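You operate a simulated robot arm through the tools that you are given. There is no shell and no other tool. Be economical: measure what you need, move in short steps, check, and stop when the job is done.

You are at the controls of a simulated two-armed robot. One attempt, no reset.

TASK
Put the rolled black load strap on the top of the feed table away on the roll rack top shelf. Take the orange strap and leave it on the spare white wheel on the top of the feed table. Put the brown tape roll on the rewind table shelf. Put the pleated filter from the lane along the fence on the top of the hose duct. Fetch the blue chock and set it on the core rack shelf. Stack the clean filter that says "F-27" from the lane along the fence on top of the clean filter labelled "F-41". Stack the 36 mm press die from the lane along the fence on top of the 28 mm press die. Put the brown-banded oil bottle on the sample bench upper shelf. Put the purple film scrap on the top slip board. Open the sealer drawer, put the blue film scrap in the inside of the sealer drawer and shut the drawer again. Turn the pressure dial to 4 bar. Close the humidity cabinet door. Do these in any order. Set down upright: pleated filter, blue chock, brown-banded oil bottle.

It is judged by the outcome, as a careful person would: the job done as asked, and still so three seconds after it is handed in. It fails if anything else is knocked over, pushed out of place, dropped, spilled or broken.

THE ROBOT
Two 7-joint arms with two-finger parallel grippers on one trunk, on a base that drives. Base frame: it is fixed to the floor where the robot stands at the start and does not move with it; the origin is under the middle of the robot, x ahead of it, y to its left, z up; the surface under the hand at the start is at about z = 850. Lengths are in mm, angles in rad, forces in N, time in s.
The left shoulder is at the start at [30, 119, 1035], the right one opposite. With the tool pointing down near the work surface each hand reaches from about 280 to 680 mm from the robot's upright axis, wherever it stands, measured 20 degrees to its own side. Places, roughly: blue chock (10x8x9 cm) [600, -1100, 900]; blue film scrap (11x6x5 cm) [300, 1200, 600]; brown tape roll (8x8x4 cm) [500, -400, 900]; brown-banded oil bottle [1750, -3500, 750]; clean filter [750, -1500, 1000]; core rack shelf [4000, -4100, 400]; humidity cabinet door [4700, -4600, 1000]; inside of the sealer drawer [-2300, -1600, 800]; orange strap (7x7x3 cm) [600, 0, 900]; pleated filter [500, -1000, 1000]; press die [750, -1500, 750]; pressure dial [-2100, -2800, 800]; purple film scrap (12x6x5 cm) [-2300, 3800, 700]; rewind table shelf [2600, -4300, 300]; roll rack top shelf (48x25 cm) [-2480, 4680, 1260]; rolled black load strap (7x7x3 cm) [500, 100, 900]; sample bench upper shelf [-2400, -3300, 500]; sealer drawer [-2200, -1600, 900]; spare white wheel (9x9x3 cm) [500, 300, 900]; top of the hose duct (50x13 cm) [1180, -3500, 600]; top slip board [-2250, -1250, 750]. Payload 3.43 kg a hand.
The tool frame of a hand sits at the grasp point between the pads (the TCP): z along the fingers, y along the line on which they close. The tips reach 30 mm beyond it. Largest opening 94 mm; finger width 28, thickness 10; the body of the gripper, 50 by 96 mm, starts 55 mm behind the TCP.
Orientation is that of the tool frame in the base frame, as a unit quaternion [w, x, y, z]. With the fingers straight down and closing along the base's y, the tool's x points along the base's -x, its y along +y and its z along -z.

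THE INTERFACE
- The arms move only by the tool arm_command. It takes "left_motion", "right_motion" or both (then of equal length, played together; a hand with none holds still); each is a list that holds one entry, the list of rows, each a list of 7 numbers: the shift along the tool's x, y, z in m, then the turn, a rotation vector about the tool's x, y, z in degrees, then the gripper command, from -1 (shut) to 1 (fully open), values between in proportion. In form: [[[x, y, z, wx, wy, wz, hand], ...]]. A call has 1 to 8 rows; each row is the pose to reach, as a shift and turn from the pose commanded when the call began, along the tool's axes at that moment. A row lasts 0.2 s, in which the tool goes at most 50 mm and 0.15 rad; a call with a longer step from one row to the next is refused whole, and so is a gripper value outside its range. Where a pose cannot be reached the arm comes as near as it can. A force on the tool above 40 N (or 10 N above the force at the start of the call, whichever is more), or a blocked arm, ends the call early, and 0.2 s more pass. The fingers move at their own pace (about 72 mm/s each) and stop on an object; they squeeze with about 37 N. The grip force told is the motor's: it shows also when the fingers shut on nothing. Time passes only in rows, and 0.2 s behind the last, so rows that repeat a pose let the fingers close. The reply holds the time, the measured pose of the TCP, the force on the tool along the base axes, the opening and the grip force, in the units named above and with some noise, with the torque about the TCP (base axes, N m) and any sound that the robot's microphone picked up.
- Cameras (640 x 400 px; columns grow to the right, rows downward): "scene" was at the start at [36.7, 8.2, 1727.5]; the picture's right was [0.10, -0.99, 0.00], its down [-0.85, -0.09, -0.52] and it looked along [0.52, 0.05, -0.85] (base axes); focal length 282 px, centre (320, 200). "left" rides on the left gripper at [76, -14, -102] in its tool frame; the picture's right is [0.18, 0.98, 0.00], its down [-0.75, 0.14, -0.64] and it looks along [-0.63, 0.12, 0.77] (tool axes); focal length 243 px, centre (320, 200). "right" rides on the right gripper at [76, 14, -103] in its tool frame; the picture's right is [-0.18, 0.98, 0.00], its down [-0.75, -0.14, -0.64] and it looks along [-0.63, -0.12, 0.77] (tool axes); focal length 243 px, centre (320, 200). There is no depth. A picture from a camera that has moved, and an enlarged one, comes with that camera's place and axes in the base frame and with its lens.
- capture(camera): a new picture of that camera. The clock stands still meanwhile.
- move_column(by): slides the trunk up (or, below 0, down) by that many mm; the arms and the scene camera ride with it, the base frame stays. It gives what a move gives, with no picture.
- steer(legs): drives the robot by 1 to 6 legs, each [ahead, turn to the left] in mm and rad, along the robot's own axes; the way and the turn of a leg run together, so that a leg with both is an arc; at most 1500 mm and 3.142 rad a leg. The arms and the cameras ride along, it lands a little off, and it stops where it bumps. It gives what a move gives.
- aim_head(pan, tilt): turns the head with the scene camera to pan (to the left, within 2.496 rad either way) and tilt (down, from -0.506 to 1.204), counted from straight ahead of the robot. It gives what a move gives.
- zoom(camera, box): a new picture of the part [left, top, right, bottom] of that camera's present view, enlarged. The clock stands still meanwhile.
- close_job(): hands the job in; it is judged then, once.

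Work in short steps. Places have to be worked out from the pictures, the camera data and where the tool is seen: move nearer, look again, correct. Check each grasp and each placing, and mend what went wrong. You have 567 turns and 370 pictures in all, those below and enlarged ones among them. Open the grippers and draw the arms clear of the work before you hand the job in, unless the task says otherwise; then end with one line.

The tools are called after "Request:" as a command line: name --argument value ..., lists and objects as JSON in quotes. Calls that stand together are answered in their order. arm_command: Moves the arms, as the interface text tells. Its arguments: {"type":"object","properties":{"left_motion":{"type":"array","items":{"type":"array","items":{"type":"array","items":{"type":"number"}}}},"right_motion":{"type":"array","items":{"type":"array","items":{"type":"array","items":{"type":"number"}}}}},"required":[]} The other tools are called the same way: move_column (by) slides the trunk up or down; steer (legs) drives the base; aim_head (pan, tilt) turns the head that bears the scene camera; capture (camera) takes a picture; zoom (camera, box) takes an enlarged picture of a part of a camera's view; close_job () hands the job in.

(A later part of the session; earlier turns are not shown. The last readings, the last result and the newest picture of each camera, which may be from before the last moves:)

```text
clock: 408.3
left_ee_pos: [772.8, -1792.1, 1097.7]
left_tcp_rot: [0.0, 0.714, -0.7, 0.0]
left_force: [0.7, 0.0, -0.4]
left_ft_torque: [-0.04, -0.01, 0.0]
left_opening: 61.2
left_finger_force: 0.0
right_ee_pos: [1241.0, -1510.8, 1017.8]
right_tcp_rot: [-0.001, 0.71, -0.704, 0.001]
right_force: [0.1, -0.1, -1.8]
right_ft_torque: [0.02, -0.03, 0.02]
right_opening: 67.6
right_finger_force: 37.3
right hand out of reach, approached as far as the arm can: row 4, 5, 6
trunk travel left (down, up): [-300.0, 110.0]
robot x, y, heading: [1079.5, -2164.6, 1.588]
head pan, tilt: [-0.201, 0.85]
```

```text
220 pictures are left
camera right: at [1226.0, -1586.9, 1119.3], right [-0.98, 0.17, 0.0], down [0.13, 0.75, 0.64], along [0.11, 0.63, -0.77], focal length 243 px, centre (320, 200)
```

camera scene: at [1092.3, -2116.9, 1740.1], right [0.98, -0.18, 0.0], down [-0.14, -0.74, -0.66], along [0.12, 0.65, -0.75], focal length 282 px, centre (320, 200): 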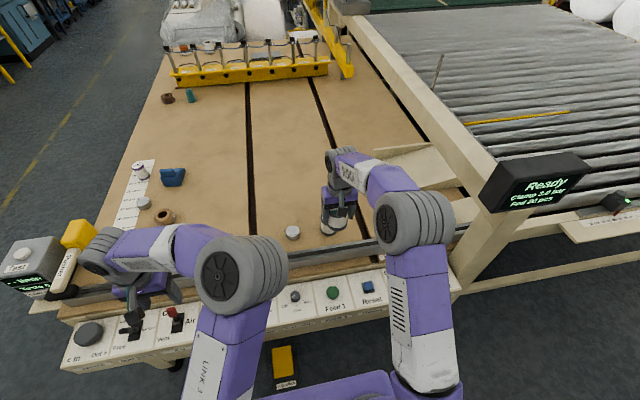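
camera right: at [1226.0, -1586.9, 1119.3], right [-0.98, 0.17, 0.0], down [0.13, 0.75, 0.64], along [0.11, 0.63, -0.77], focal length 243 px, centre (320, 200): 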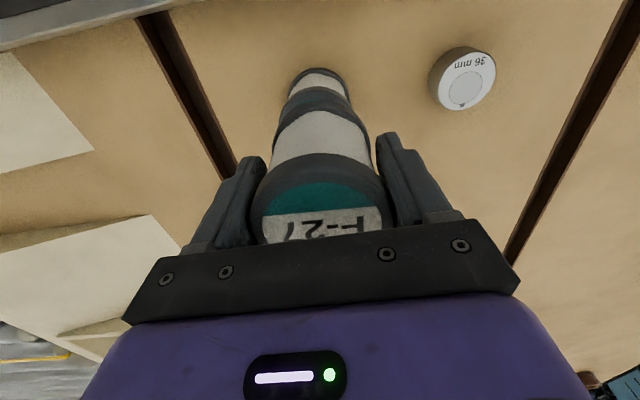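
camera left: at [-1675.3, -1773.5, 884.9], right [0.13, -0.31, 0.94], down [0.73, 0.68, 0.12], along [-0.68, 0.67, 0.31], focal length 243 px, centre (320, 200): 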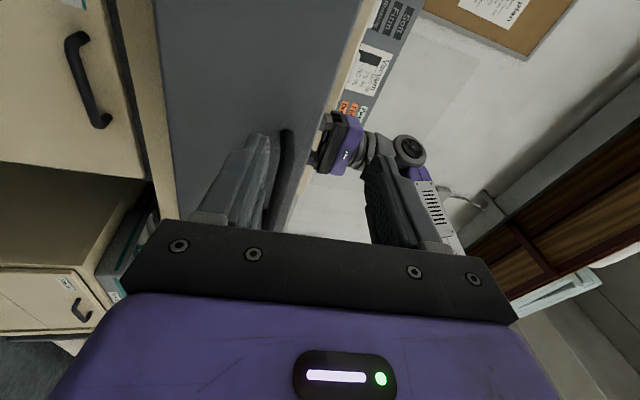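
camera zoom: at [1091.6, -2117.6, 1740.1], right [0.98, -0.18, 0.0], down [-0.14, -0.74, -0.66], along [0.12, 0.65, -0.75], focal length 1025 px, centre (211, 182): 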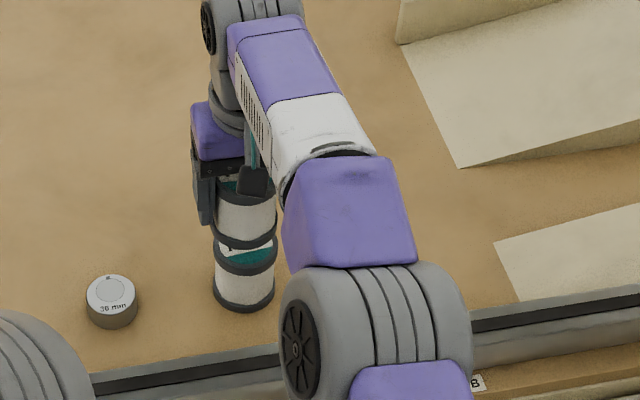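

At reach limit; pull the hand back 70 mm, drive 80 mm closer and realign.

Request:
arm_command --right_motion '[[[0.03, 0, -0.02, 0, 0, 0, -1], [0.07, 0, -0.03, 0, 0, 0, -1]]]'

Request:
steer --legs '[[80, -0.015]]'

Request:
capture --camera "right"

```text
clock: 408.9
left_ee_pos: [774.1, -1792.2, 1098.7]
left_tcp_rot: [0.0, 0.714, -0.7, 0.0]
left_force: [-0.3, -0.4, 0.2]
left_ft_torque: [-0.03, -0.05, -0.01]
left_opening: 61.0
left_finger_force: 0.0
right_ee_pos: [1242.1, -1581.4, 1049.1]
right_tcp_rot: [-0.002, 0.71, -0.704, 0.0]
right_force: [-0.1, -0.3, -1.6]
right_ft_torque: [0.0, 0.01, -0.04]
right_opening: 67.4
right_finger_force: 36.5
trunk travel left (down, up): [-300.0, 110.0]
robot x, y, heading: [1084.3, -2163.9, 1.586]
head pan, tilt: [-0.201, 0.85]
```

```text
clock: 410.0
left_ee_pos: [778.5, -1707.2, 1097.4]
left_tcp_rot: [0.0, 0.709, -0.705, 0.002]
left_force: [-0.3, 0.3, 0.8]
left_ft_torque: [-0.03, -0.01, 0.02]
left_opening: 61.4
left_finger_force: 0.0
right_ee_pos: [1250.3, -1503.7, 1046.8]
right_tcp_rot: [0.0, -0.705, 0.709, -0.001]
right_force: [0.0, 0.5, -2.0]
right_ft_torque: [0.0, 0.0, 0.02]
right_opening: 67.4
right_finger_force: 36.9
trunk travel left (down, up): [-300.0, 110.0]
robot x, y, heading: [1078.2, -2088.0, 1.57]
head pan, tilt: [-0.201, 0.85]
```

```text
219 pictures are left
camera right: at [1234.6, -1578.7, 1149.5], right [-0.98, 0.19, 0.0], down [0.14, 0.75, 0.64], along [0.12, 0.63, -0.77], focal length 243 px, centre (320, 200)
```

right: 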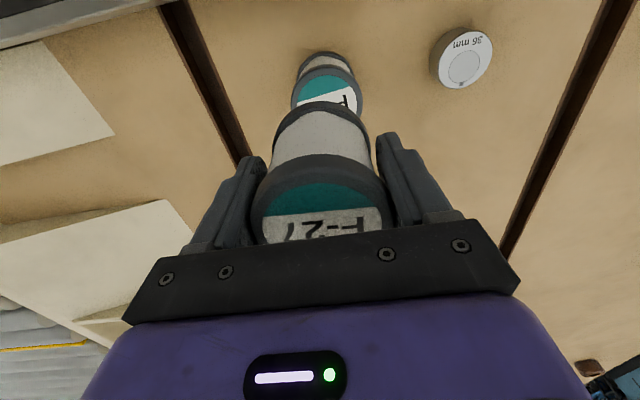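

F-41 top centre re-measured at [1242,-1501]. Align and lower to near contact.

Request:
arm_command --right_motion '[[[-0.003, 0.008, 0.02, 0, 0, 0, -1], [-0.003, 0.008, 0.045, 0, 0, 0, -1], [-0.003, 0.008, 0.065, 0, 0, 0, -1]]]'

Request:
zoom --camera "scene" --box '[260, 180, 400, 280]'

Request:
capture --camera "right"

```text
clock: 410.8
left_ee_pos: [779.0, -1708.1, 1099.3]
left_tcp_rot: [0.0, 0.709, -0.705, 0.001]
left_force: [-0.2, 0.1, -0.4]
left_ft_torque: [0.01, 0.03, 0.01]
left_opening: 61.0
left_finger_force: 0.0
right_ee_pos: [1241.7, -1500.8, 981.5]
right_tcp_rot: [0.001, -0.705, 0.709, -0.001]
right_force: [0.3, 0.0, -1.5]
right_ft_torque: [-0.02, 0.01, -0.01]
right_opening: 67.4
right_finger_force: 36.8
trunk travel left (down, up): [-300.0, 110.0]
robot x, y, heading: [1078.1, -2081.7, 1.57]
head pan, tilt: [-0.201, 0.85]
```

```text
4.00 times, centred on (330, 230) of scene
camera zoom: at [1092.3, -2038.1, 1740.1], right [0.98, -0.2, 0.0], down [-0.15, -0.74, -0.66], along [0.13, 0.65, -0.75], focal length 1128 px, centre (280, 80)
```

zoom: 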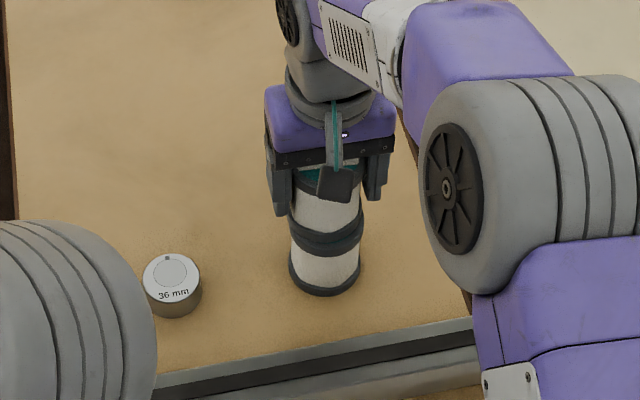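

```text
217 pictures are left
camera right: at [1226.9, -1577.4, 1085.7], right [-0.98, 0.19, 0.0], down [0.14, 0.75, 0.64], along [0.12, 0.63, -0.77], focal length 243 px, centre (320, 200)
```

right: 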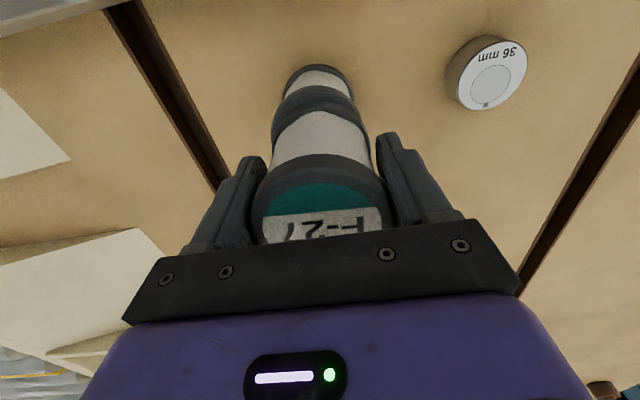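

Aligned well. Lower in small steps until contact.

Request:
arm_command --right_motion '[[[0, 0, 0.003, 0, 0, 0, -1], [0, 0, 0.006, 0, 0, 0, -1], [0, 0, 0.009, 0, 0, 0, -1], [0, 0, 0.012, 0, 0, 0, -1]]]'

```text
clock: 411.8
left_ee_pos: [778.9, -1709.0, 1098.5]
left_tcp_rot: [-0.001, 0.709, -0.705, 0.001]
left_force: [-0.2, 0.1, -0.2]
left_ft_torque: [0.0, -0.02, 0.02]
left_opening: 61.0
left_finger_force: 0.0
right_ee_pos: [1241.8, -1498.8, 973.5]
right_tcp_rot: [0.004, -0.704, 0.71, 0.003]
right_force: [1.6, 6.0, 27.0]
right_ft_torque: [0.33, 0.02, -0.09]
right_opening: 67.1
right_finger_force: 36.6
trunk travel left (down, up): [-300.0, 110.0]
robot x, y, heading: [1075.0, -2087.6, 1.573]
head pan, tilt: [-0.201, 0.85]
```

Contact. Ease off to light contact, then open slowly.

Request:
arm_command --right_motion '[[[0, 0, -0.003, 0, 0, 0, -1], [0, 0, -0.003, 0, 0, 0, -1]]]'

Request:
arm_command --right_motion '[[[0, 0, 0, 0, 0, 0, 0.5], [0, 0, 0, 0, 0, 0, 0.7], [0, 0, 0, 0, 0, 0, 1], [0, 0, 0, 0, 0, 0, 1]]]'

Request:
capture --camera "right"

```text
clock: 412.4
left_ee_pos: [778.9, -1707.9, 1099.0]
left_tcp_rot: [-0.001, 0.709, -0.705, 0.0]
left_force: [0.4, 0.1, 0.0]
left_ft_torque: [0.0, 0.0, 0.01]
left_opening: 61.3
left_finger_force: 0.1
right_ee_pos: [1241.8, -1501.2, 974.4]
right_tcp_rot: [0.001, -0.705, 0.709, 0.0]
right_force: [0.6, 5.9, 15.4]
right_ft_torque: [0.72, 0.08, -0.03]
right_opening: 66.4
right_finger_force: 37.1
trunk travel left (down, up): [-300.0, 110.0]
robot x, y, heading: [1076.9, -2088.0, 1.573]
head pan, tilt: [-0.201, 0.85]
```

```text
clock: 413.4
left_ee_pos: [778.3, -1707.8, 1098.3]
left_tcp_rot: [-0.002, 0.709, -0.706, 0.0]
left_force: [-0.2, -0.8, 0.3]
left_ft_torque: [0.02, 0.0, 0.03]
left_opening: 61.0
left_finger_force: 0.0
right_ee_pos: [1240.5, -1500.2, 972.9]
right_tcp_rot: [0.001, -0.705, 0.71, -0.001]
right_force: [0.1, -0.3, 0.4]
right_ft_torque: [0.01, -0.01, 0.02]
right_opening: 94.1
right_finger_force: 0.1
trunk travel left (down, up): [-300.0, 110.0]
robot x, y, heading: [1079.0, -2087.5, 1.571]
head pan, tilt: [-0.201, 0.85]
```

```text
216 pictures are left
camera right: at [1226.5, -1576.9, 1076.4], right [-0.98, 0.19, 0.0], down [0.14, 0.75, 0.64], along [0.12, 0.63, -0.77], focal length 243 px, centre (320, 200)
```

right: 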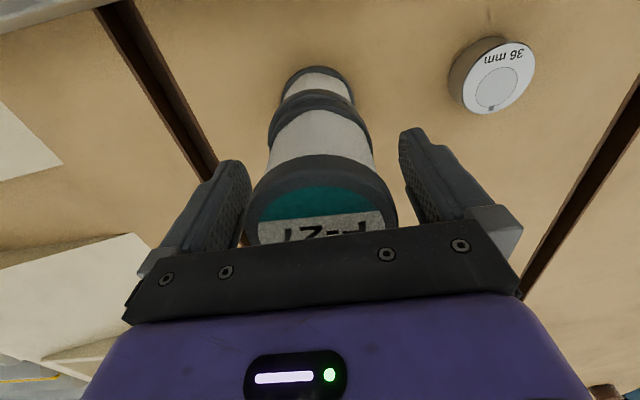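

The filter stands. Rise straight up and check.

Request:
arm_command --right_motion '[[[0, 0, -0.02, 0, 0, 0, 1], [0, 0, -0.05, 0, 0, 0, 1], [0, 0, -0.09, 0, 0, 0, 1], [0, 0, -0.12, 0, 0, 0, 1]]]'

Request:
capture --camera "right"

Request:
zoom --camera "scene" --box '[260, 150, 400, 280]'

```text
clock: 414.4
left_ee_pos: [779.4, -1707.7, 1097.7]
left_tcp_rot: [0.0, 0.709, -0.705, 0.0]
left_force: [-0.5, -0.3, -0.3]
left_ft_torque: [0.01, 0.01, 0.02]
left_opening: 60.9
left_finger_force: 0.2
right_ee_pos: [1243.1, -1500.8, 1095.7]
right_tcp_rot: [0.002, -0.705, 0.709, 0.0]
right_force: [-0.2, 0.3, 0.2]
right_ft_torque: [0.02, -0.03, 0.0]
right_opening: 94.1
right_finger_force: 0.0
trunk travel left (down, up): [-300.0, 110.0]
robot x, y, heading: [1076.1, -2084.1, 1.568]
head pan, tilt: [-0.201, 0.85]
```

```text
215 pictures are left
camera right: at [1227.8, -1577.7, 1198.5], right [-0.98, 0.19, 0.0], down [0.14, 0.75, 0.64], along [0.12, 0.63, -0.77], focal length 243 px, centre (320, 200)
```

right: 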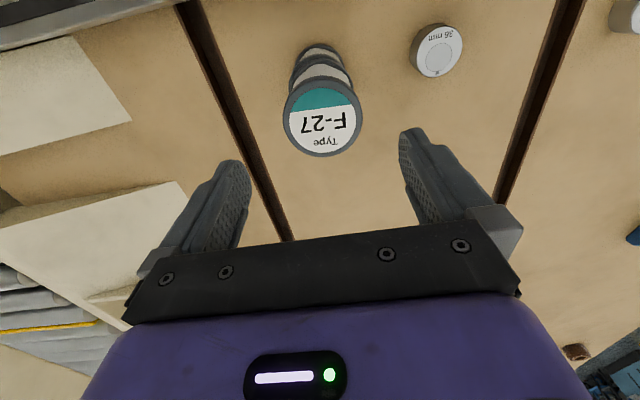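

```text
3.08 times, centred on (330, 215) of scene
camera zoom: at [1092.4, -2038.6, 1740.1], right [0.98, -0.2, 0.0], down [-0.15, -0.74, -0.66], along [0.13, 0.65, -0.75], focal length 867 px, centre (289, 154)
```

zoom: 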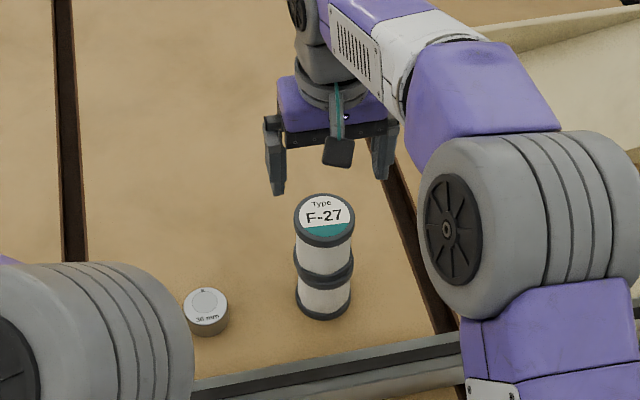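

The stack is neat. Turn the base 0.2 rad left so the 36 mm die falls on the right arm's side.

Request:
steer --legs '[[0, 0.2]]'

Request:
capture --camera "right"

```text
clock: 415.5
left_ee_pos: [709.7, -1773.3, 1098.0]
left_tcp_rot: [-0.001, 0.775, -0.632, 0.0]
left_force: [-0.1, 0.0, 0.3]
left_ft_torque: [0.02, 0.0, 0.03]
left_opening: 60.8
left_finger_force: 0.0
right_ee_pos: [1123.7, -1480.3, 1095.0]
right_tcp_rot: [-0.001, 0.772, -0.635, 0.0]
right_force: [0.0, -1.5, 0.3]
right_ft_torque: [-0.01, -0.04, -0.01]
right_opening: 93.9
right_finger_force: 0.0
trunk travel left (down, up): [-300.0, 110.0]
robot x, y, heading: [1078.0, -2085.6, 1.772]
head pan, tilt: [-0.201, 0.85]
```

```text
213 pictures are left
camera right: at [1123.9, -1557.8, 1197.9], right [-1.0, -0.01, 0.0], down [-0.01, 0.77, 0.64], along [0.0, 0.64, -0.77], focal length 243 px, centre (320, 200)
```

right: 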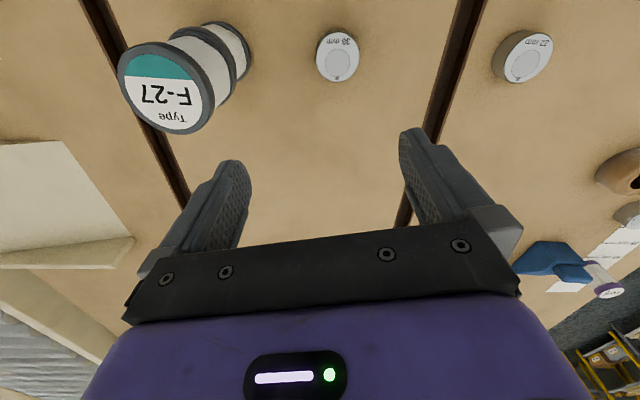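

Die is at ≈[1105,-1503]. Move above it and lower part way.

Request:
arm_command --right_motion '[[[0.01, 0.012, 0.02, 0, 0, 0, 1], [0.0195, 0.023, 0.045, 0, 0, 0, 1], [0.0195, 0.023, 0.09, 0, 0, 0, 1], [0.0195, 0.023, 0.13, 0, 0, 0, 1]]]'

Request:
capture --camera "right"

```text
clock: 416.5
left_ee_pos: [709.8, -1774.5, 1097.7]
left_tcp_rot: [0.001, 0.776, -0.631, 0.002]
left_force: [0.0, 0.4, -0.6]
left_ft_torque: [-0.02, -0.02, 0.0]
left_opening: 61.1
left_finger_force: 0.1
right_ee_pos: [1102.0, -1503.3, 962.3]
right_tcp_rot: [-0.001, 0.772, -0.636, 0.0]
right_force: [0.2, 0.0, -1.0]
right_ft_torque: [0.0, 0.02, -0.02]
right_opening: 94.2
right_finger_force: 0.2
trunk travel left (down, up): [-300.0, 110.0]
robot x, y, heading: [1079.5, -2086.4, 1.768]
head pan, tilt: [-0.201, 0.85]
```

```text
212 pictures are left
camera right: at [1103.0, -1582.0, 1065.1], right [-1.0, -0.01, 0.0], down [-0.01, 0.77, 0.64], along [0.0, 0.64, -0.77], focal length 243 px, centre (320, 200)
```

right: 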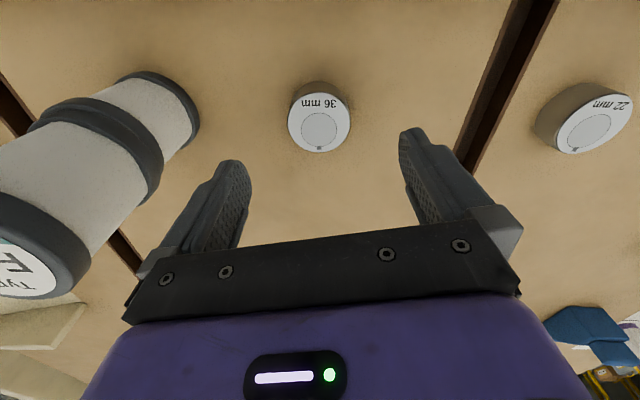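

Request:
arm_command --right_motion '[[[0.002, -0.002, 0.04, 0, 0, 0, 1], [0.002, -0.002, 0.07, 0, 0, 0, 1], [0.002, -0.002, 0.078, 0, 0, 0, 1]]]'

Request:
capture --camera "right"

```text
clock: 417.3
left_ee_pos: [709.9, -1773.8, 1098.5]
left_tcp_rot: [-0.001, 0.776, -0.631, 0.001]
left_force: [0.3, 0.8, 0.0]
left_ft_torque: [0.0, -0.01, 0.0]
left_opening: 61.0
left_finger_force: 0.1
right_ee_pos: [1108.4, -1505.9, 886.1]
right_tcp_rot: [-0.002, 0.772, -0.635, 0.001]
right_force: [0.4, -0.6, -0.2]
right_ft_torque: [0.0, 0.06, 0.01]
right_opening: 94.3
right_finger_force: 0.1
trunk travel left (down, up): [-300.0, 110.0]
robot x, y, heading: [1075.7, -2085.3, 1.77]
head pan, tilt: [-0.201, 0.85]
```

```text
211 pictures are left
camera right: at [1108.3, -1582.9, 989.0], right [-1.0, -0.01, 0.0], down [-0.01, 0.77, 0.64], along [0.0, 0.64, -0.77], focal length 243 px, centre (320, 200)
```

right: 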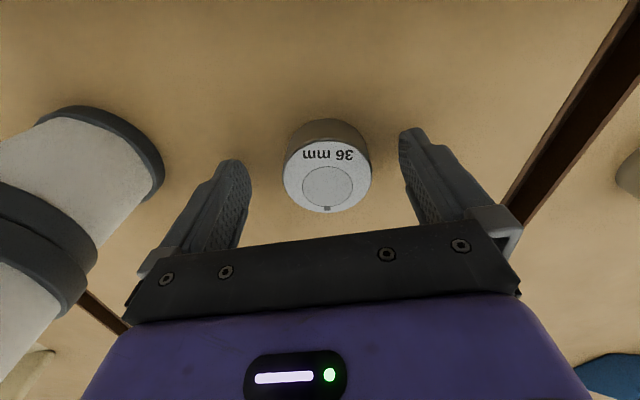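

Centred. Close and lift.

Request:
arm_command --right_motion '[[[0, 0, 0.002, 0, 0, 0, -1], [0, 0, 0.002, 0, 0, 0, -1], [0, 0, 0.002, 0, 0, 0, -1], [0, 0, 0.002, 0, 0, 0, -1], [0, 0, 0.002, 0, 0, 0, -1]]]'

Request:
arm_command --right_motion '[[[0, 0, -0.04, 0, 0, 0, -1], [0, 0, -0.08, 0, 0, 0, -1], [0, 0, -0.12, 0, 0, 0, -1], [0.02, 0.0, -0.16, 0, 0, 0, -1], [0.04, 0, -0.19, 0, 0, 0, -1]]]'

Request:
capture --camera "right"

```text
clock: 418.5
left_ee_pos: [710.4, -1774.6, 1097.8]
left_tcp_rot: [-0.001, 0.776, -0.631, 0.0]
left_force: [-0.6, 0.0, 0.5]
left_ft_torque: [0.0, 0.02, 0.0]
left_opening: 61.2
left_finger_force: 0.0
right_ee_pos: [1110.3, -1505.6, 883.9]
right_tcp_rot: [-0.001, 0.772, -0.635, 0.0]
right_force: [-2.1, 0.0, 0.3]
right_ft_torque: [0.03, 0.09, -0.01]
right_opening: 50.4
right_finger_force: 37.2
trunk travel left (down, up): [-300.0, 110.0]
robot x, y, heading: [1074.9, -2081.8, 1.77]
head pan, tilt: [-0.201, 0.85]
```

```text
clock: 419.7
left_ee_pos: [710.3, -1774.6, 1098.2]
left_tcp_rot: [-0.001, 0.775, -0.631, 0.001]
left_force: [1.0, -0.1, 0.5]
left_ft_torque: [-0.01, -0.03, -0.02]
left_opening: 61.1
left_finger_force: 0.0
right_ee_pos: [1116.6, -1546.3, 1074.6]
right_tcp_rot: [-0.001, 0.772, -0.635, 0.0]
right_force: [-0.1, -0.9, -3.4]
right_ft_torque: [-0.01, 0.0, 0.01]
right_opening: 50.3
right_finger_force: 37.3
trunk travel left (down, up): [-300.0, 110.0]
robot x, y, heading: [1078.3, -2084.9, 1.77]
head pan, tilt: [-0.201, 0.85]
```

```text
210 pictures are left
camera right: at [1116.5, -1623.3, 1178.3], right [-1.0, -0.01, 0.0], down [-0.01, 0.77, 0.64], along [0.0, 0.64, -0.77], focal length 243 px, centre (320, 200)
```

right: 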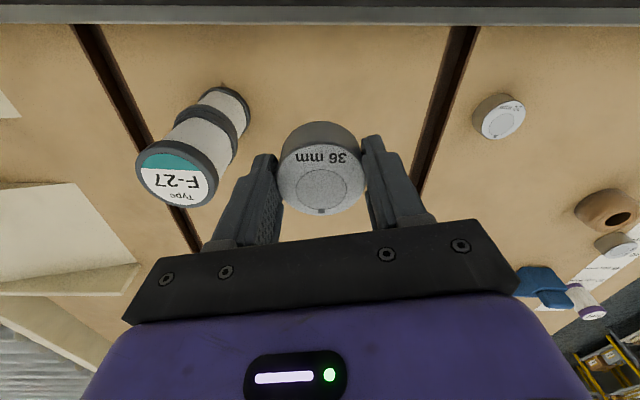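

36 mm die held. Drive around the corner to the west side of the table.

Request:
steer --legs '[[-300, 0], [0, 1.372], [820, 0], [820, 0], [0, -1.571], [1230, 0]]'

Request:
steer --legs '[[0, -1.571]]'

Request:
aim_head --pan -0.1 --tilt 0.8

Request:
capture --camera "scene"

```text
clock: 442.8
left_ee_pos: [-846.4, -812.0, 1097.1]
left_tcp_rot: [0.0, 0.714, -0.7, 0.001]
left_force: [0.2, 0.2, 0.4]
left_ft_torque: [-0.01, 0.03, 0.02]
left_opening: 61.3
left_finger_force: 0.0
right_ee_pos: [-404.2, -663.2, 1074.7]
right_tcp_rot: [0.0, 0.711, -0.704, 0.001]
right_force: [0.3, 0.3, -2.5]
right_ft_torque: [0.0, -0.02, -0.02]
right_opening: 50.3
right_finger_force: 37.1
trunk travel left (down, up): [-300.0, 110.0]
robot x, y, heading: [-546.5, -1189.6, 1.579]
head pan, tilt: [-0.201, 0.85]
```

```text
clock: 447.0
left_ee_pos: [-166.9, -884.5, 1099.0]
left_tcp_rot: [-0.001, -0.007, 1.0, -0.001]
left_force: [0.4, -1.0, 0.2]
left_ft_torque: [0.02, -0.04, 0.01]
left_opening: 61.1
left_finger_force: 0.1
right_ee_pos: [-17.4, -1327.4, 1074.5]
right_tcp_rot: [0.0, -0.002, 1.0, -0.001]
right_force: [0.5, 0.6, -3.2]
right_ft_torque: [0.04, 0.04, -0.02]
right_opening: 50.7
right_finger_force: 36.4
trunk travel left (down, up): [-300.0, 110.0]
robot x, y, heading: [-540.5, -1185.6, 0.008]
head pan, tilt: [-0.201, 0.85]
```

```text
clock: 447.7
left_ee_pos: [-165.8, -884.8, 1098.7]
left_tcp_rot: [0.0, -0.007, 1.0, -0.001]
left_force: [0.2, -0.4, 0.1]
left_ft_torque: [-0.02, 0.0, 0.05]
left_opening: 61.0
left_finger_force: 0.0
right_ee_pos: [-17.6, -1325.0, 1074.4]
right_tcp_rot: [-0.001, -0.002, 1.0, -0.001]
right_force: [0.1, -0.1, -2.6]
right_ft_torque: [-0.01, 0.02, -0.02]
right_opening: 50.4
right_finger_force: 37.1
trunk travel left (down, up): [-300.0, 110.0]
robot x, y, heading: [-540.1, -1189.3, 0.012]
head pan, tilt: [-0.099, 0.799]
```

```text
209 pictures are left
camera scene: at [-492.5, -1193.6, 1744.1], right [-0.09, -1.0, 0.0], down [-0.71, 0.06, -0.7], along [0.69, -0.06, -0.72], focal length 282 px, centre (320, 200)
```

scene: 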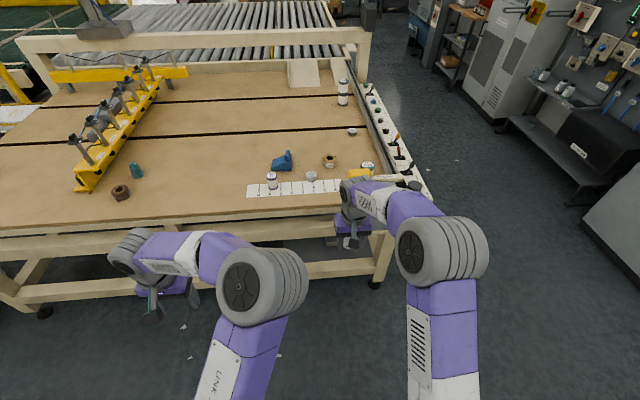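

Objects in view. Drive ahead 500 mm (to x≈−40, same distance as at the start).

Request:
steer --legs '[[500, -0.01]]'

Request:
capture --camera "right"

Request:
capture --camera "scene"

```text
clock: 450.6
left_ee_pos: [334.1, -886.9, 1098.7]
left_tcp_rot: [-0.001, -0.002, 1.0, -0.001]
left_force: [0.4, 0.1, 0.1]
left_ft_torque: [0.02, 0.01, 0.01]
left_opening: 61.0
left_finger_force: 0.1
right_ee_pos: [476.7, -1330.6, 1075.7]
right_tcp_rot: [0.0, 0.004, 1.0, -0.001]
right_force: [-0.1, 0.0, -3.6]
right_ft_torque: [0.02, 0.01, 0.0]
right_opening: 50.1
right_finger_force: 36.6
trunk travel left (down, up): [-300.0, 110.0]
robot x, y, heading: [-46.2, -1183.3, -0.002]
head pan, tilt: [-0.099, 0.799]
```

```text
208 pictures are left
camera right: at [400.6, -1315.4, 1177.6], right [0.19, 0.98, 0.0], down [0.75, -0.15, 0.64], along [0.63, -0.12, -0.77], focal length 243 px, centre (320, 200)
```

right: 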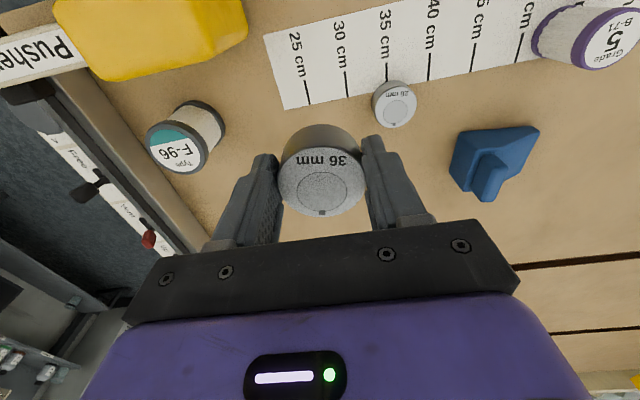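

```text
207 pictures are left
camera scene: at [4.2, -1192.3, 1744.1], right [-0.1, -0.99, 0.0], down [-0.71, 0.07, -0.7], along [0.69, -0.07, -0.72], focal length 282 px, centre (320, 200)
```

scene: 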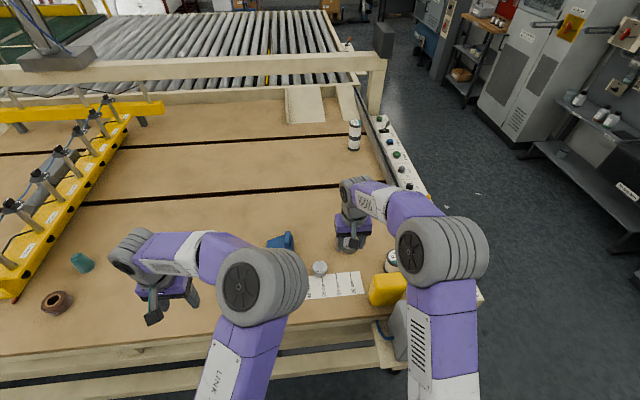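

28 mm die at ≈[517,-1242]. Move to a spot 65 mm beside it, lower, for a precise look.

Request:
arm_command --right_motion '[[[-0.02, 0.012, 0.04, 0, 0, 0, -1], [-0.04, 0.024, 0.08, 0, 0, 0, -1], [-0.04, 0.024, 0.115, 0, 0, 0, -1]]]'

Request:
capture --camera "right"

```text
clock: 451.4
left_ee_pos: [334.2, -888.3, 1099.0]
left_tcp_rot: [-0.001, -0.002, 1.0, -0.001]
left_force: [0.6, 0.6, 0.7]
left_ft_torque: [0.01, -0.02, -0.02]
left_opening: 61.1
left_finger_force: 0.1
right_ee_pos: [517.8, -1307.9, 958.2]
right_tcp_rot: [0.0, 0.005, 1.0, -0.001]
right_force: [0.6, 0.0, -2.1]
right_ft_torque: [0.01, 0.01, 0.03]
right_opening: 50.0
right_finger_force: 36.4
trunk travel left (down, up): [-300.0, 110.0]
robot x, y, heading: [-46.6, -1187.7, 0.001]
head pan, tilt: [-0.099, 0.799]
```

```text
206 pictures are left
camera right: at [441.2, -1292.0, 1062.0], right [0.19, 0.98, 0.0], down [0.75, -0.15, 0.64], along [0.63, -0.12, -0.77], focal length 243 px, centre (320, 200)
```

right: 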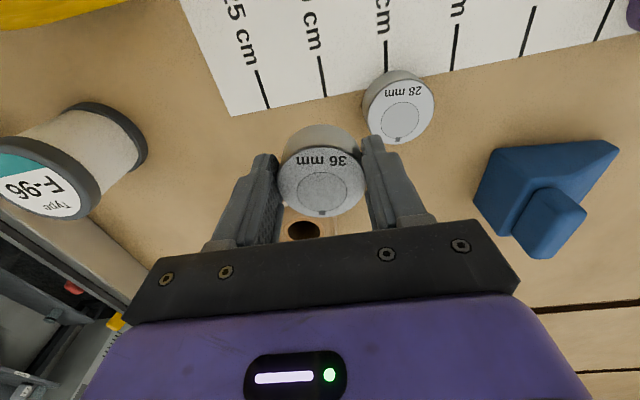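

Centre confirmed at [519,-1244]. Move over it, then lower to near contact.

Request:
arm_command --right_motion '[[[0, 0.032, 0, 0, 0, 0, -1], [0, 0.0635, 0, 0, 0, 0, -1], [0, 0.0635, 0.02, 0, 0, 0, -1], [0, 0.0635, 0.036, 0, 0, 0, -1]]]'

Request:
zoom --camera "scene" --box '[260, 200, 400, 310]'

Request:
capture --camera "right"

```text
clock: 452.4
left_ee_pos: [333.5, -888.2, 1098.9]
left_tcp_rot: [0.0, -0.002, 1.0, -0.001]
left_force: [-0.4, 0.3, 0.6]
left_ft_torque: [0.01, -0.01, 0.03]
left_opening: 61.2
left_finger_force: 0.1
right_ee_pos: [518.2, -1243.5, 922.9]
right_tcp_rot: [0.0, 0.004, 1.0, -0.001]
right_force: [-0.2, 0.2, -3.0]
right_ft_torque: [0.0, -0.01, -0.02]
right_opening: 50.3
right_finger_force: 37.1
trunk travel left (down, up): [-300.0, 110.0]
robot x, y, heading: [-44.4, -1186.5, -0.0]
head pan, tilt: [-0.099, 0.799]
```

```text
3.64 times, centred on (330, 255) of scene
camera zoom: at [3.9, -1191.9, 1744.1], right [-0.1, -0.99, 0.0], down [-0.71, 0.07, -0.7], along [0.69, -0.07, -0.72], focal length 1025 px, centre (284, 0)
```

zoom: 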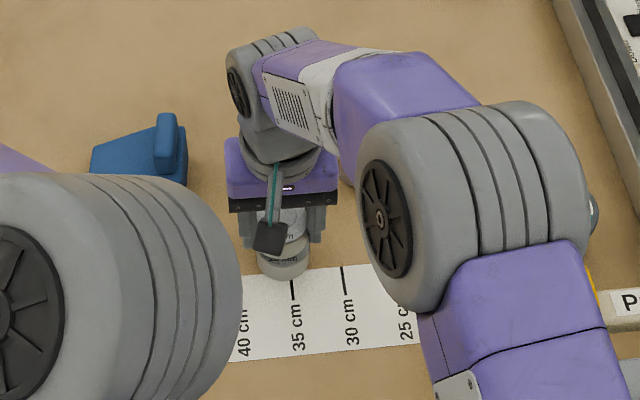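

```text
204 pictures are left
camera right: at [441.9, -1227.7, 1025.7], right [0.19, 0.98, 0.0], down [0.75, -0.15, 0.64], along [0.63, -0.12, -0.77], focal length 243 px, centre (320, 200)
```

right: 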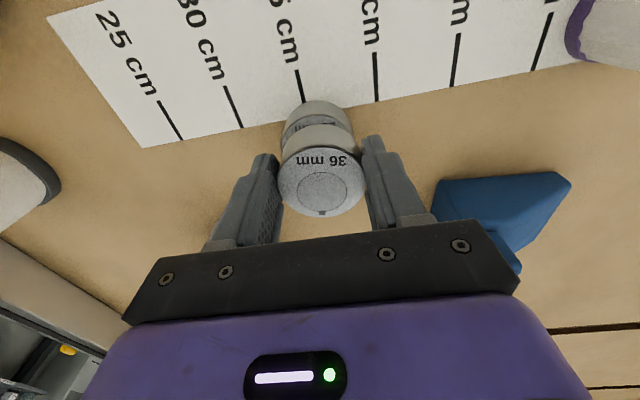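

Aligned. Lower to contact.

Request:
arm_command --right_motion '[[[0, -0.001, 0.004, 0, 0, 0, -1], [0, -0.001, 0.008, 0, 0, 0, -1], [0, -0.001, 0.011, 0, 0, 0, -1], [0, -0.001, 0.014, 0, 0, 0, -1], [0, -0.001, 0.017, 0, 0, 0, -1]]]'

```text
clock: 453.6
left_ee_pos: [331.2, -887.2, 1099.1]
left_tcp_rot: [0.001, -0.001, 1.0, -0.001]
left_force: [0.3, 1.0, -0.5]
left_ft_torque: [0.02, 0.03, 0.04]
left_opening: 60.9
left_finger_force: 0.1
right_ee_pos: [519.0, -1244.3, 910.8]
right_tcp_rot: [0.004, 0.004, 1.0, 0.0]
right_force: [-1.6, -1.1, 23.9]
right_ft_torque: [-0.14, 0.42, 0.01]
right_opening: 50.3
right_finger_force: 36.8
trunk travel left (down, up): [-300.0, 110.0]
robot x, y, heading: [-45.6, -1185.1, -0.001]
head pan, tilt: [-0.099, 0.799]
```

Contact at 911 as expected. Ease, open, rise.

Request:
arm_command --right_motion '[[[0, 0, -0.004, 0, 0, 0, -1], [0, 0, -0.004, 0, 0, 0, 0.3], [0, 0, -0.004, 0, 0, 0, 0.8], [0, 0, -0.004, 0, 0, 0, 0.8], [0, 0, -0.03, 0, 0, 0, 0.8], [0, 0, -0.07, 0, 0, 0, 0.8], [0, 0, -0.11, 0, 0, 0, 0.8]]]'

Request:
capture --camera "right"

```text
clock: 455.2
left_ee_pos: [333.2, -886.8, 1097.1]
left_tcp_rot: [-0.001, -0.001, 1.0, 0.0]
left_force: [0.6, 0.3, 0.5]
left_ft_torque: [0.0, -0.04, 0.01]
left_opening: 60.9
left_finger_force: 0.0
right_ee_pos: [518.4, -1245.9, 1016.8]
right_tcp_rot: [0.001, 0.005, 1.0, -0.001]
right_force: [0.2, 0.4, 0.1]
right_ft_torque: [0.0, 0.0, 0.0]
right_opening: 84.5
right_finger_force: 0.1
trunk travel left (down, up): [-300.0, 110.0]
robot x, y, heading: [-49.2, -1185.9, -0.001]
head pan, tilt: [-0.099, 0.799]
```

```text
203 pictures are left
camera right: at [441.5, -1229.9, 1121.0], right [0.19, 0.98, 0.0], down [0.75, -0.15, 0.64], along [0.63, -0.12, -0.77], focal length 243 px, centre (320, 200)
```

right: 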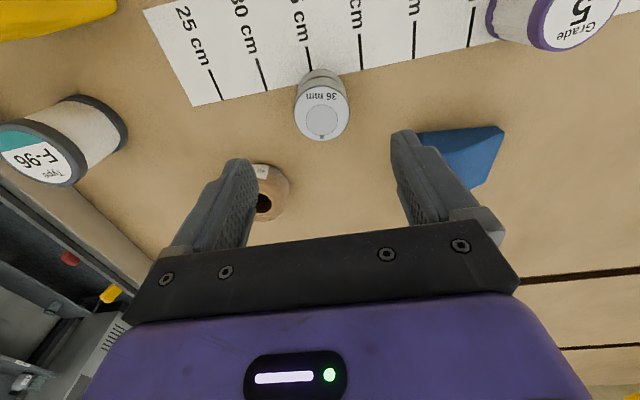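

Dies stacked. Next the purple "Grade 5" pleated filter (≈[485,-1064]): reposition the base 230 mm along the table so it is on the right arm's side.

Request:
arm_command --right_motion '[[[0, 0, -0.04, 0, 0, 0, 1], [0.02, 0, -0.08, 0, 0, 0, 1]]]'

Request:
steer --legs '[[-400, 0], [0, 1.571], [235, 0], [0, -1.571], [390, 0]]'

Request:
capture --camera "right"

Request:
capture --camera "scene"

```text
clock: 455.8
left_ee_pos: [333.1, -887.0, 1098.7]
left_tcp_rot: [0.0, -0.003, 1.0, -0.001]
left_force: [0.1, 0.0, -0.1]
left_ft_torque: [0.02, 0.0, 0.03]
left_opening: 61.1
left_finger_force: 0.0
right_ee_pos: [497.1, -1245.1, 1099.2]
right_tcp_rot: [-0.001, 0.004, 1.0, -0.001]
right_force: [-0.4, -0.2, -0.3]
right_ft_torque: [-0.01, -0.02, 0.0]
right_opening: 94.0
right_finger_force: 0.2
trunk travel left (down, up): [-300.0, 110.0]
robot x, y, heading: [-46.8, -1182.1, 0.006]
head pan, tilt: [-0.099, 0.799]
```

```text
clock: 469.3
left_ee_pos: [317.1, -625.2, 1096.8]
left_tcp_rot: [0.0, -0.018, 1.0, -0.001]
left_force: [-0.1, -0.8, -0.1]
left_ft_torque: [-0.01, 0.03, 0.01]
left_opening: 61.1
left_finger_force: 0.1
right_ee_pos: [493.8, -978.4, 1096.6]
right_tcp_rot: [0.0, -0.011, 1.0, -0.001]
right_force: [0.5, 0.5, -0.4]
right_ft_torque: [0.0, 0.01, 0.0]
right_opening: 94.2
right_finger_force: 0.1
trunk travel left (down, up): [-300.0, 110.0]
robot x, y, heading: [-55.4, -935.2, 0.03]
head pan, tilt: [-0.099, 0.799]
```

```text
202 pictures are left
camera right: at [416.2, -965.4, 1200.3], right [0.16, 0.99, 0.0], down [0.76, -0.12, 0.64], along [0.63, -0.1, -0.77], focal length 243 px, centre (320, 200)
```

right: 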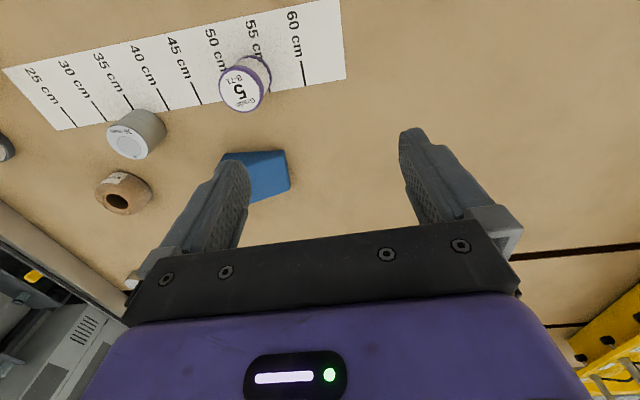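

```text
201 pictures are left
camera scene: at [-2.6, -941.6, 1744.1], right [-0.07, -1.0, 0.0], down [-0.72, 0.05, -0.7], along [0.7, -0.05, -0.72], focal length 282 px, centre (320, 200)
```

scene: 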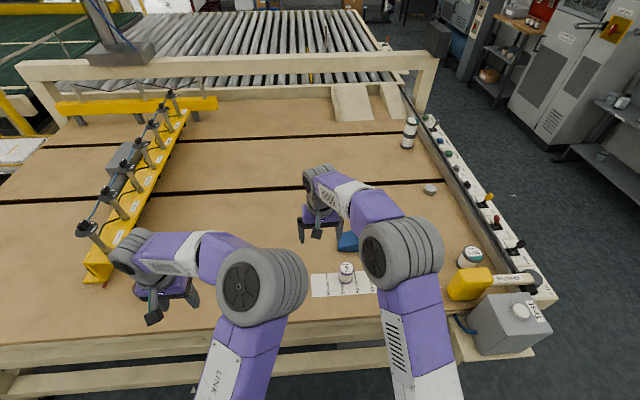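

Purple filter at ≈[480,-1063]. Move over it and lower part way.

Request:
arm_command --right_motion '[[[0.005, -0.03, 0.03, 0, 0, 0, 1], [0.011, -0.06, 0.06, 0, 0, 0, 1], [0.016, -0.085, 0.09, 0, 0, 0, 1], [0.016, -0.085, 0.11, 0, 0, 0, 1]]]'

Request:
capture --camera "right"

```text
clock: 470.3
left_ee_pos: [318.6, -625.9, 1098.6]
left_tcp_rot: [0.0, -0.018, 1.0, -0.001]
left_force: [-0.8, 1.1, -0.8]
left_ft_torque: [0.0, -0.03, 0.0]
left_opening: 61.4
left_finger_force: 0.1
right_ee_pos: [479.2, -1065.2, 987.5]
right_tcp_rot: [0.0, -0.011, 1.0, -0.001]
right_force: [-0.5, -0.3, -0.4]
right_ft_torque: [-0.02, -0.01, -0.01]
right_opening: 94.2
right_finger_force: 0.1
trunk travel left (down, up): [-300.0, 110.0]
robot x, y, heading: [-54.8, -936.6, 0.031]
head pan, tilt: [-0.099, 0.799]
```

```text
200 pictures are left
camera right: at [402.6, -1052.9, 1090.5], right [0.16, 0.99, 0.0], down [0.76, -0.12, 0.64], along [0.63, -0.11, -0.77], focal length 243 px, centre (320, 200)
```

right: 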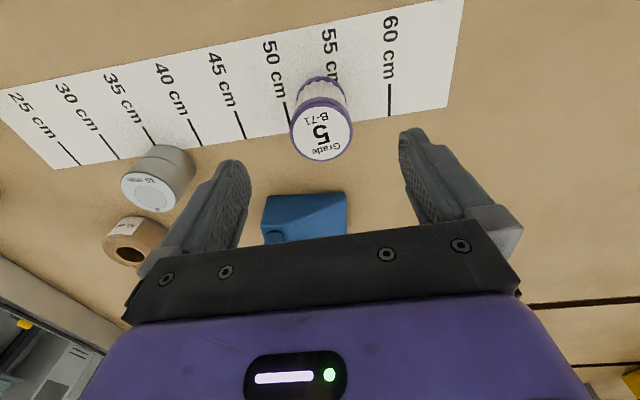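

Request:
arm_command --right_motion '[[[0.003, 0, 0.04, 0, 0, 0, 1], [0.003, 0, 0.07, 0, 0, 0, 1]]]'

Request:
capture --camera "right"

```text
clock: 470.9
left_ee_pos: [317.7, -626.4, 1097.7]
left_tcp_rot: [0.0, -0.017, 1.0, -0.002]
left_force: [-0.2, 0.1, -0.3]
left_ft_torque: [0.01, 0.01, 0.02]
left_opening: 61.1
left_finger_force: 0.0
right_ee_pos: [476.6, -1064.3, 918.6]
right_tcp_rot: [0.001, -0.012, 1.0, 0.0]
right_force: [-1.0, 0.3, -0.4]
right_ft_torque: [-0.02, -0.02, -0.03]
right_opening: 94.1
right_finger_force: 0.1
trunk travel left (down, up): [-300.0, 110.0]
robot x, y, heading: [-54.2, -936.4, 0.028]
head pan, tilt: [-0.099, 0.799]
```

```text
199 pictures are left
camera right: at [399.7, -1051.8, 1021.9], right [0.16, 0.99, 0.0], down [0.76, -0.12, 0.64], along [0.63, -0.11, -0.77], focal length 243 px, centre (320, 200)
```

right: 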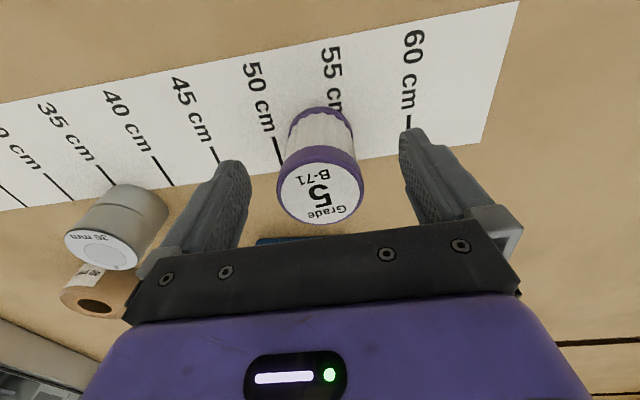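

Request:
arm_command --right_motion '[[[0, 0, 0.008, 0, 0, 0, 1], [0, 0, 0.016, 0, 0, 0, 1], [0, 0, 0.016, 0, 0, 0, -1], [0, 0, 0.016, 0, 0, 0, -1], [0, 0, 0.016, 0, 0, 0, -1], [0, 0, 0.016, 0, 0, 0, -1], [0, 0, 0.016, 0, 0, 0, -1]]]'

Request:
arm_command --right_motion '[[[0, 0, -0.04, 0, 0, 0, -1], [0, 0, -0.08, 0, 0, 0, -1], [0, 0, -0.12, 0, 0, 0, -1], [0.03, 0.0, -0.16, 0, 0, 0, -1], [0.06, 0, -0.19, 0, 0, 0, -1]]]'

Request:
capture --camera "right"

```text
clock: 472.5
left_ee_pos: [318.0, -626.2, 1098.5]
left_tcp_rot: [0.001, -0.017, 1.0, -0.001]
left_force: [0.4, 0.2, -0.4]
left_ft_torque: [-0.01, -0.01, 0.0]
left_opening: 61.0
left_finger_force: 0.1
right_ee_pos: [477.0, -1064.2, 901.8]
right_tcp_rot: [0.0, -0.011, 1.0, 0.0]
right_force: [0.2, 0.7, 0.4]
right_ft_torque: [0.0, -0.01, 0.01]
right_opening: 49.3
right_finger_force: 36.8
trunk travel left (down, up): [-300.0, 110.0]
robot x, y, heading: [-50.9, -932.5, 0.029]
head pan, tilt: [-0.099, 0.799]
```

```text
clock: 473.7
left_ee_pos: [317.5, -626.0, 1098.4]
left_tcp_rot: [0.0, -0.017, 1.0, -0.001]
left_force: [-0.9, -0.4, 0.4]
left_ft_torque: [-0.02, -0.03, 0.03]
left_opening: 61.1
left_finger_force: 0.1
right_ee_pos: [416.2, -1067.0, 1094.1]
right_tcp_rot: [0.0, -0.011, 1.0, -0.001]
right_force: [0.0, -0.7, -0.7]
right_ft_torque: [0.01, -0.02, -0.01]
right_opening: 49.5
right_finger_force: 36.7
trunk travel left (down, up): [-300.0, 110.0]
robot x, y, heading: [-51.7, -935.8, 0.032]
head pan, tilt: [-0.099, 0.799]
```

```text
198 pictures are left
camera right: at [339.3, -1053.1, 1197.1], right [0.16, 0.99, 0.0], down [0.76, -0.12, 0.64], along [0.63, -0.1, -0.77], focal length 243 px, centre (320, 200)
```

right: 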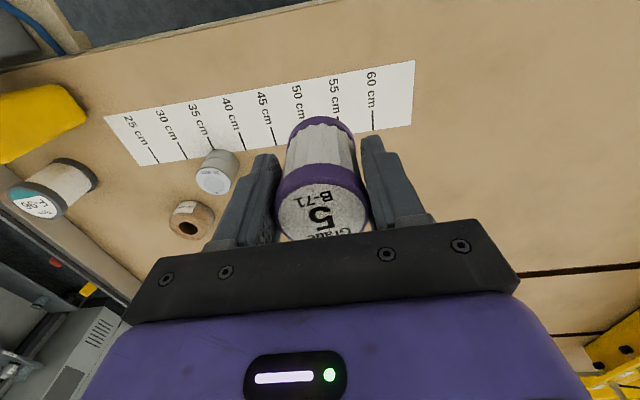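

Pleated filter held upright. Drive around to the hose duct on the south wall.

Request:
steer --legs '[[-450, 0], [0, -1.6], [1450, 0], [0, 1.571], [840, 0], [820, 0]]'

Request:
steer --legs '[[0, -1.571]]'

Request:
aim_head --pan 0 --tilt 0.5

Request:
capture --camera "scene"

```text
clock: 498.9
left_ee_pos: [1539.2, -2181.6, 1098.9]
left_tcp_rot: [0.0, 0.015, 1.0, 0.0]
left_force: [0.1, 0.6, 0.3]
left_ft_torque: [0.0, -0.02, 0.01]
left_opening: 61.3
left_finger_force: 0.2
right_ee_pos: [1611.6, -2626.9, 1094.0]
right_tcp_rot: [0.001, 0.021, 1.0, -0.001]
right_force: [0.4, -0.3, -0.4]
right_ft_torque: [-0.01, -0.04, -0.01]
right_opening: 48.1
right_finger_force: 37.1
trunk travel left (down, up): [-300.0, 110.0]
robot x, y, heading: [1150.8, -2468.7, -0.036]
head pan, tilt: [-0.099, 0.799]
```

```text
clock: 503.1
left_ee_pos: [1434.9, -2855.5, 1098.0]
left_tcp_rot: [0.0, 0.717, 0.697, 0.0]
left_force: [0.2, -0.7, -0.6]
left_ft_torque: [-0.01, 0.0, -0.01]
left_opening: 61.1
left_finger_force: 0.1
right_ee_pos: [990.7, -2927.8, 1093.4]
right_tcp_rot: [0.0, 0.721, 0.693, -0.001]
right_force: [-0.1, -0.2, -0.3]
right_ft_torque: [0.02, -0.01, 0.02]
right_opening: 48.2
right_finger_force: 37.2
trunk travel left (down, up): [-300.0, 110.0]
robot x, y, heading: [1147.9, -2466.6, -1.61]
head pan, tilt: [-0.099, 0.799]
```

```text
clock: 503.9
left_ee_pos: [1435.6, -2854.3, 1099.5]
left_tcp_rot: [-0.002, 0.718, 0.696, -0.001]
left_force: [0.8, 0.1, 0.0]
left_ft_torque: [-0.03, -0.01, -0.01]
left_opening: 61.2
left_finger_force: 0.1
right_ee_pos: [989.8, -2927.1, 1093.8]
right_tcp_rot: [0.0, 0.722, 0.692, -0.001]
right_force: [0.1, -0.7, -0.2]
right_ft_torque: [-0.02, 0.02, -0.04]
right_opening: 48.1
right_finger_force: 37.4
trunk travel left (down, up): [-300.0, 110.0]
robot x, y, heading: [1147.7, -2469.0, -1.607]
head pan, tilt: [0.0, 0.499]
```

```text
197 pictures are left
camera scene: at [1146.5, -2526.5, 1770.0], right [-1.0, 0.03, 0.0], down [0.02, 0.48, -0.88], along [-0.03, -0.88, -0.48], focal length 282 px, centre (320, 200)
```

scene: 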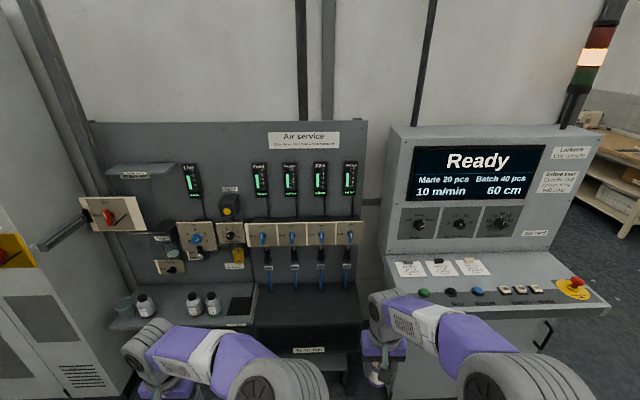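

Request:
zoom --camera "scene" --box '[90, 230, 390, 400]'

Request:
zoom --camera "scene" --box '[100, 260, 240, 340]'

```text
2.13 times, centred on (240, 315) of scene
camera zoom: at [1146.5, -2526.5, 1770.0], right [-1.0, 0.03, 0.0], down [0.02, 0.48, -0.88], along [-0.03, -0.88, -0.48], focal length 601 px, centre (491, -45)
```

zoom: 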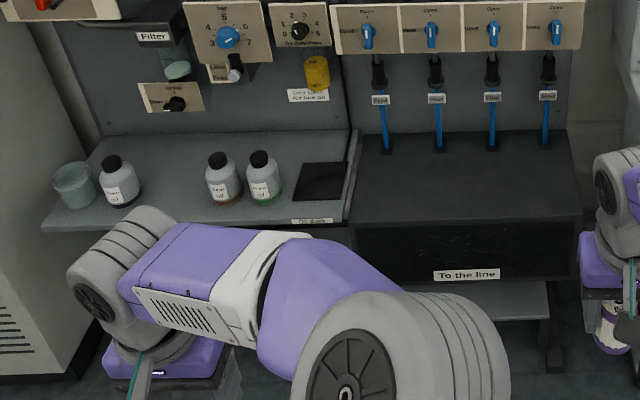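

```text
4.57 times, centred on (170, 300) of scene
camera zoom: at [1146.5, -2526.5, 1770.0], right [-1.0, 0.03, 0.0], down [0.02, 0.48, -0.88], along [-0.03, -0.88, -0.48], focal length 1289 px, centre (1006, -257)
```

zoom: 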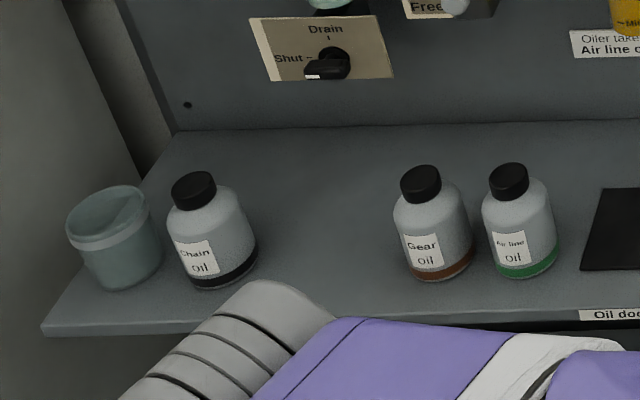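

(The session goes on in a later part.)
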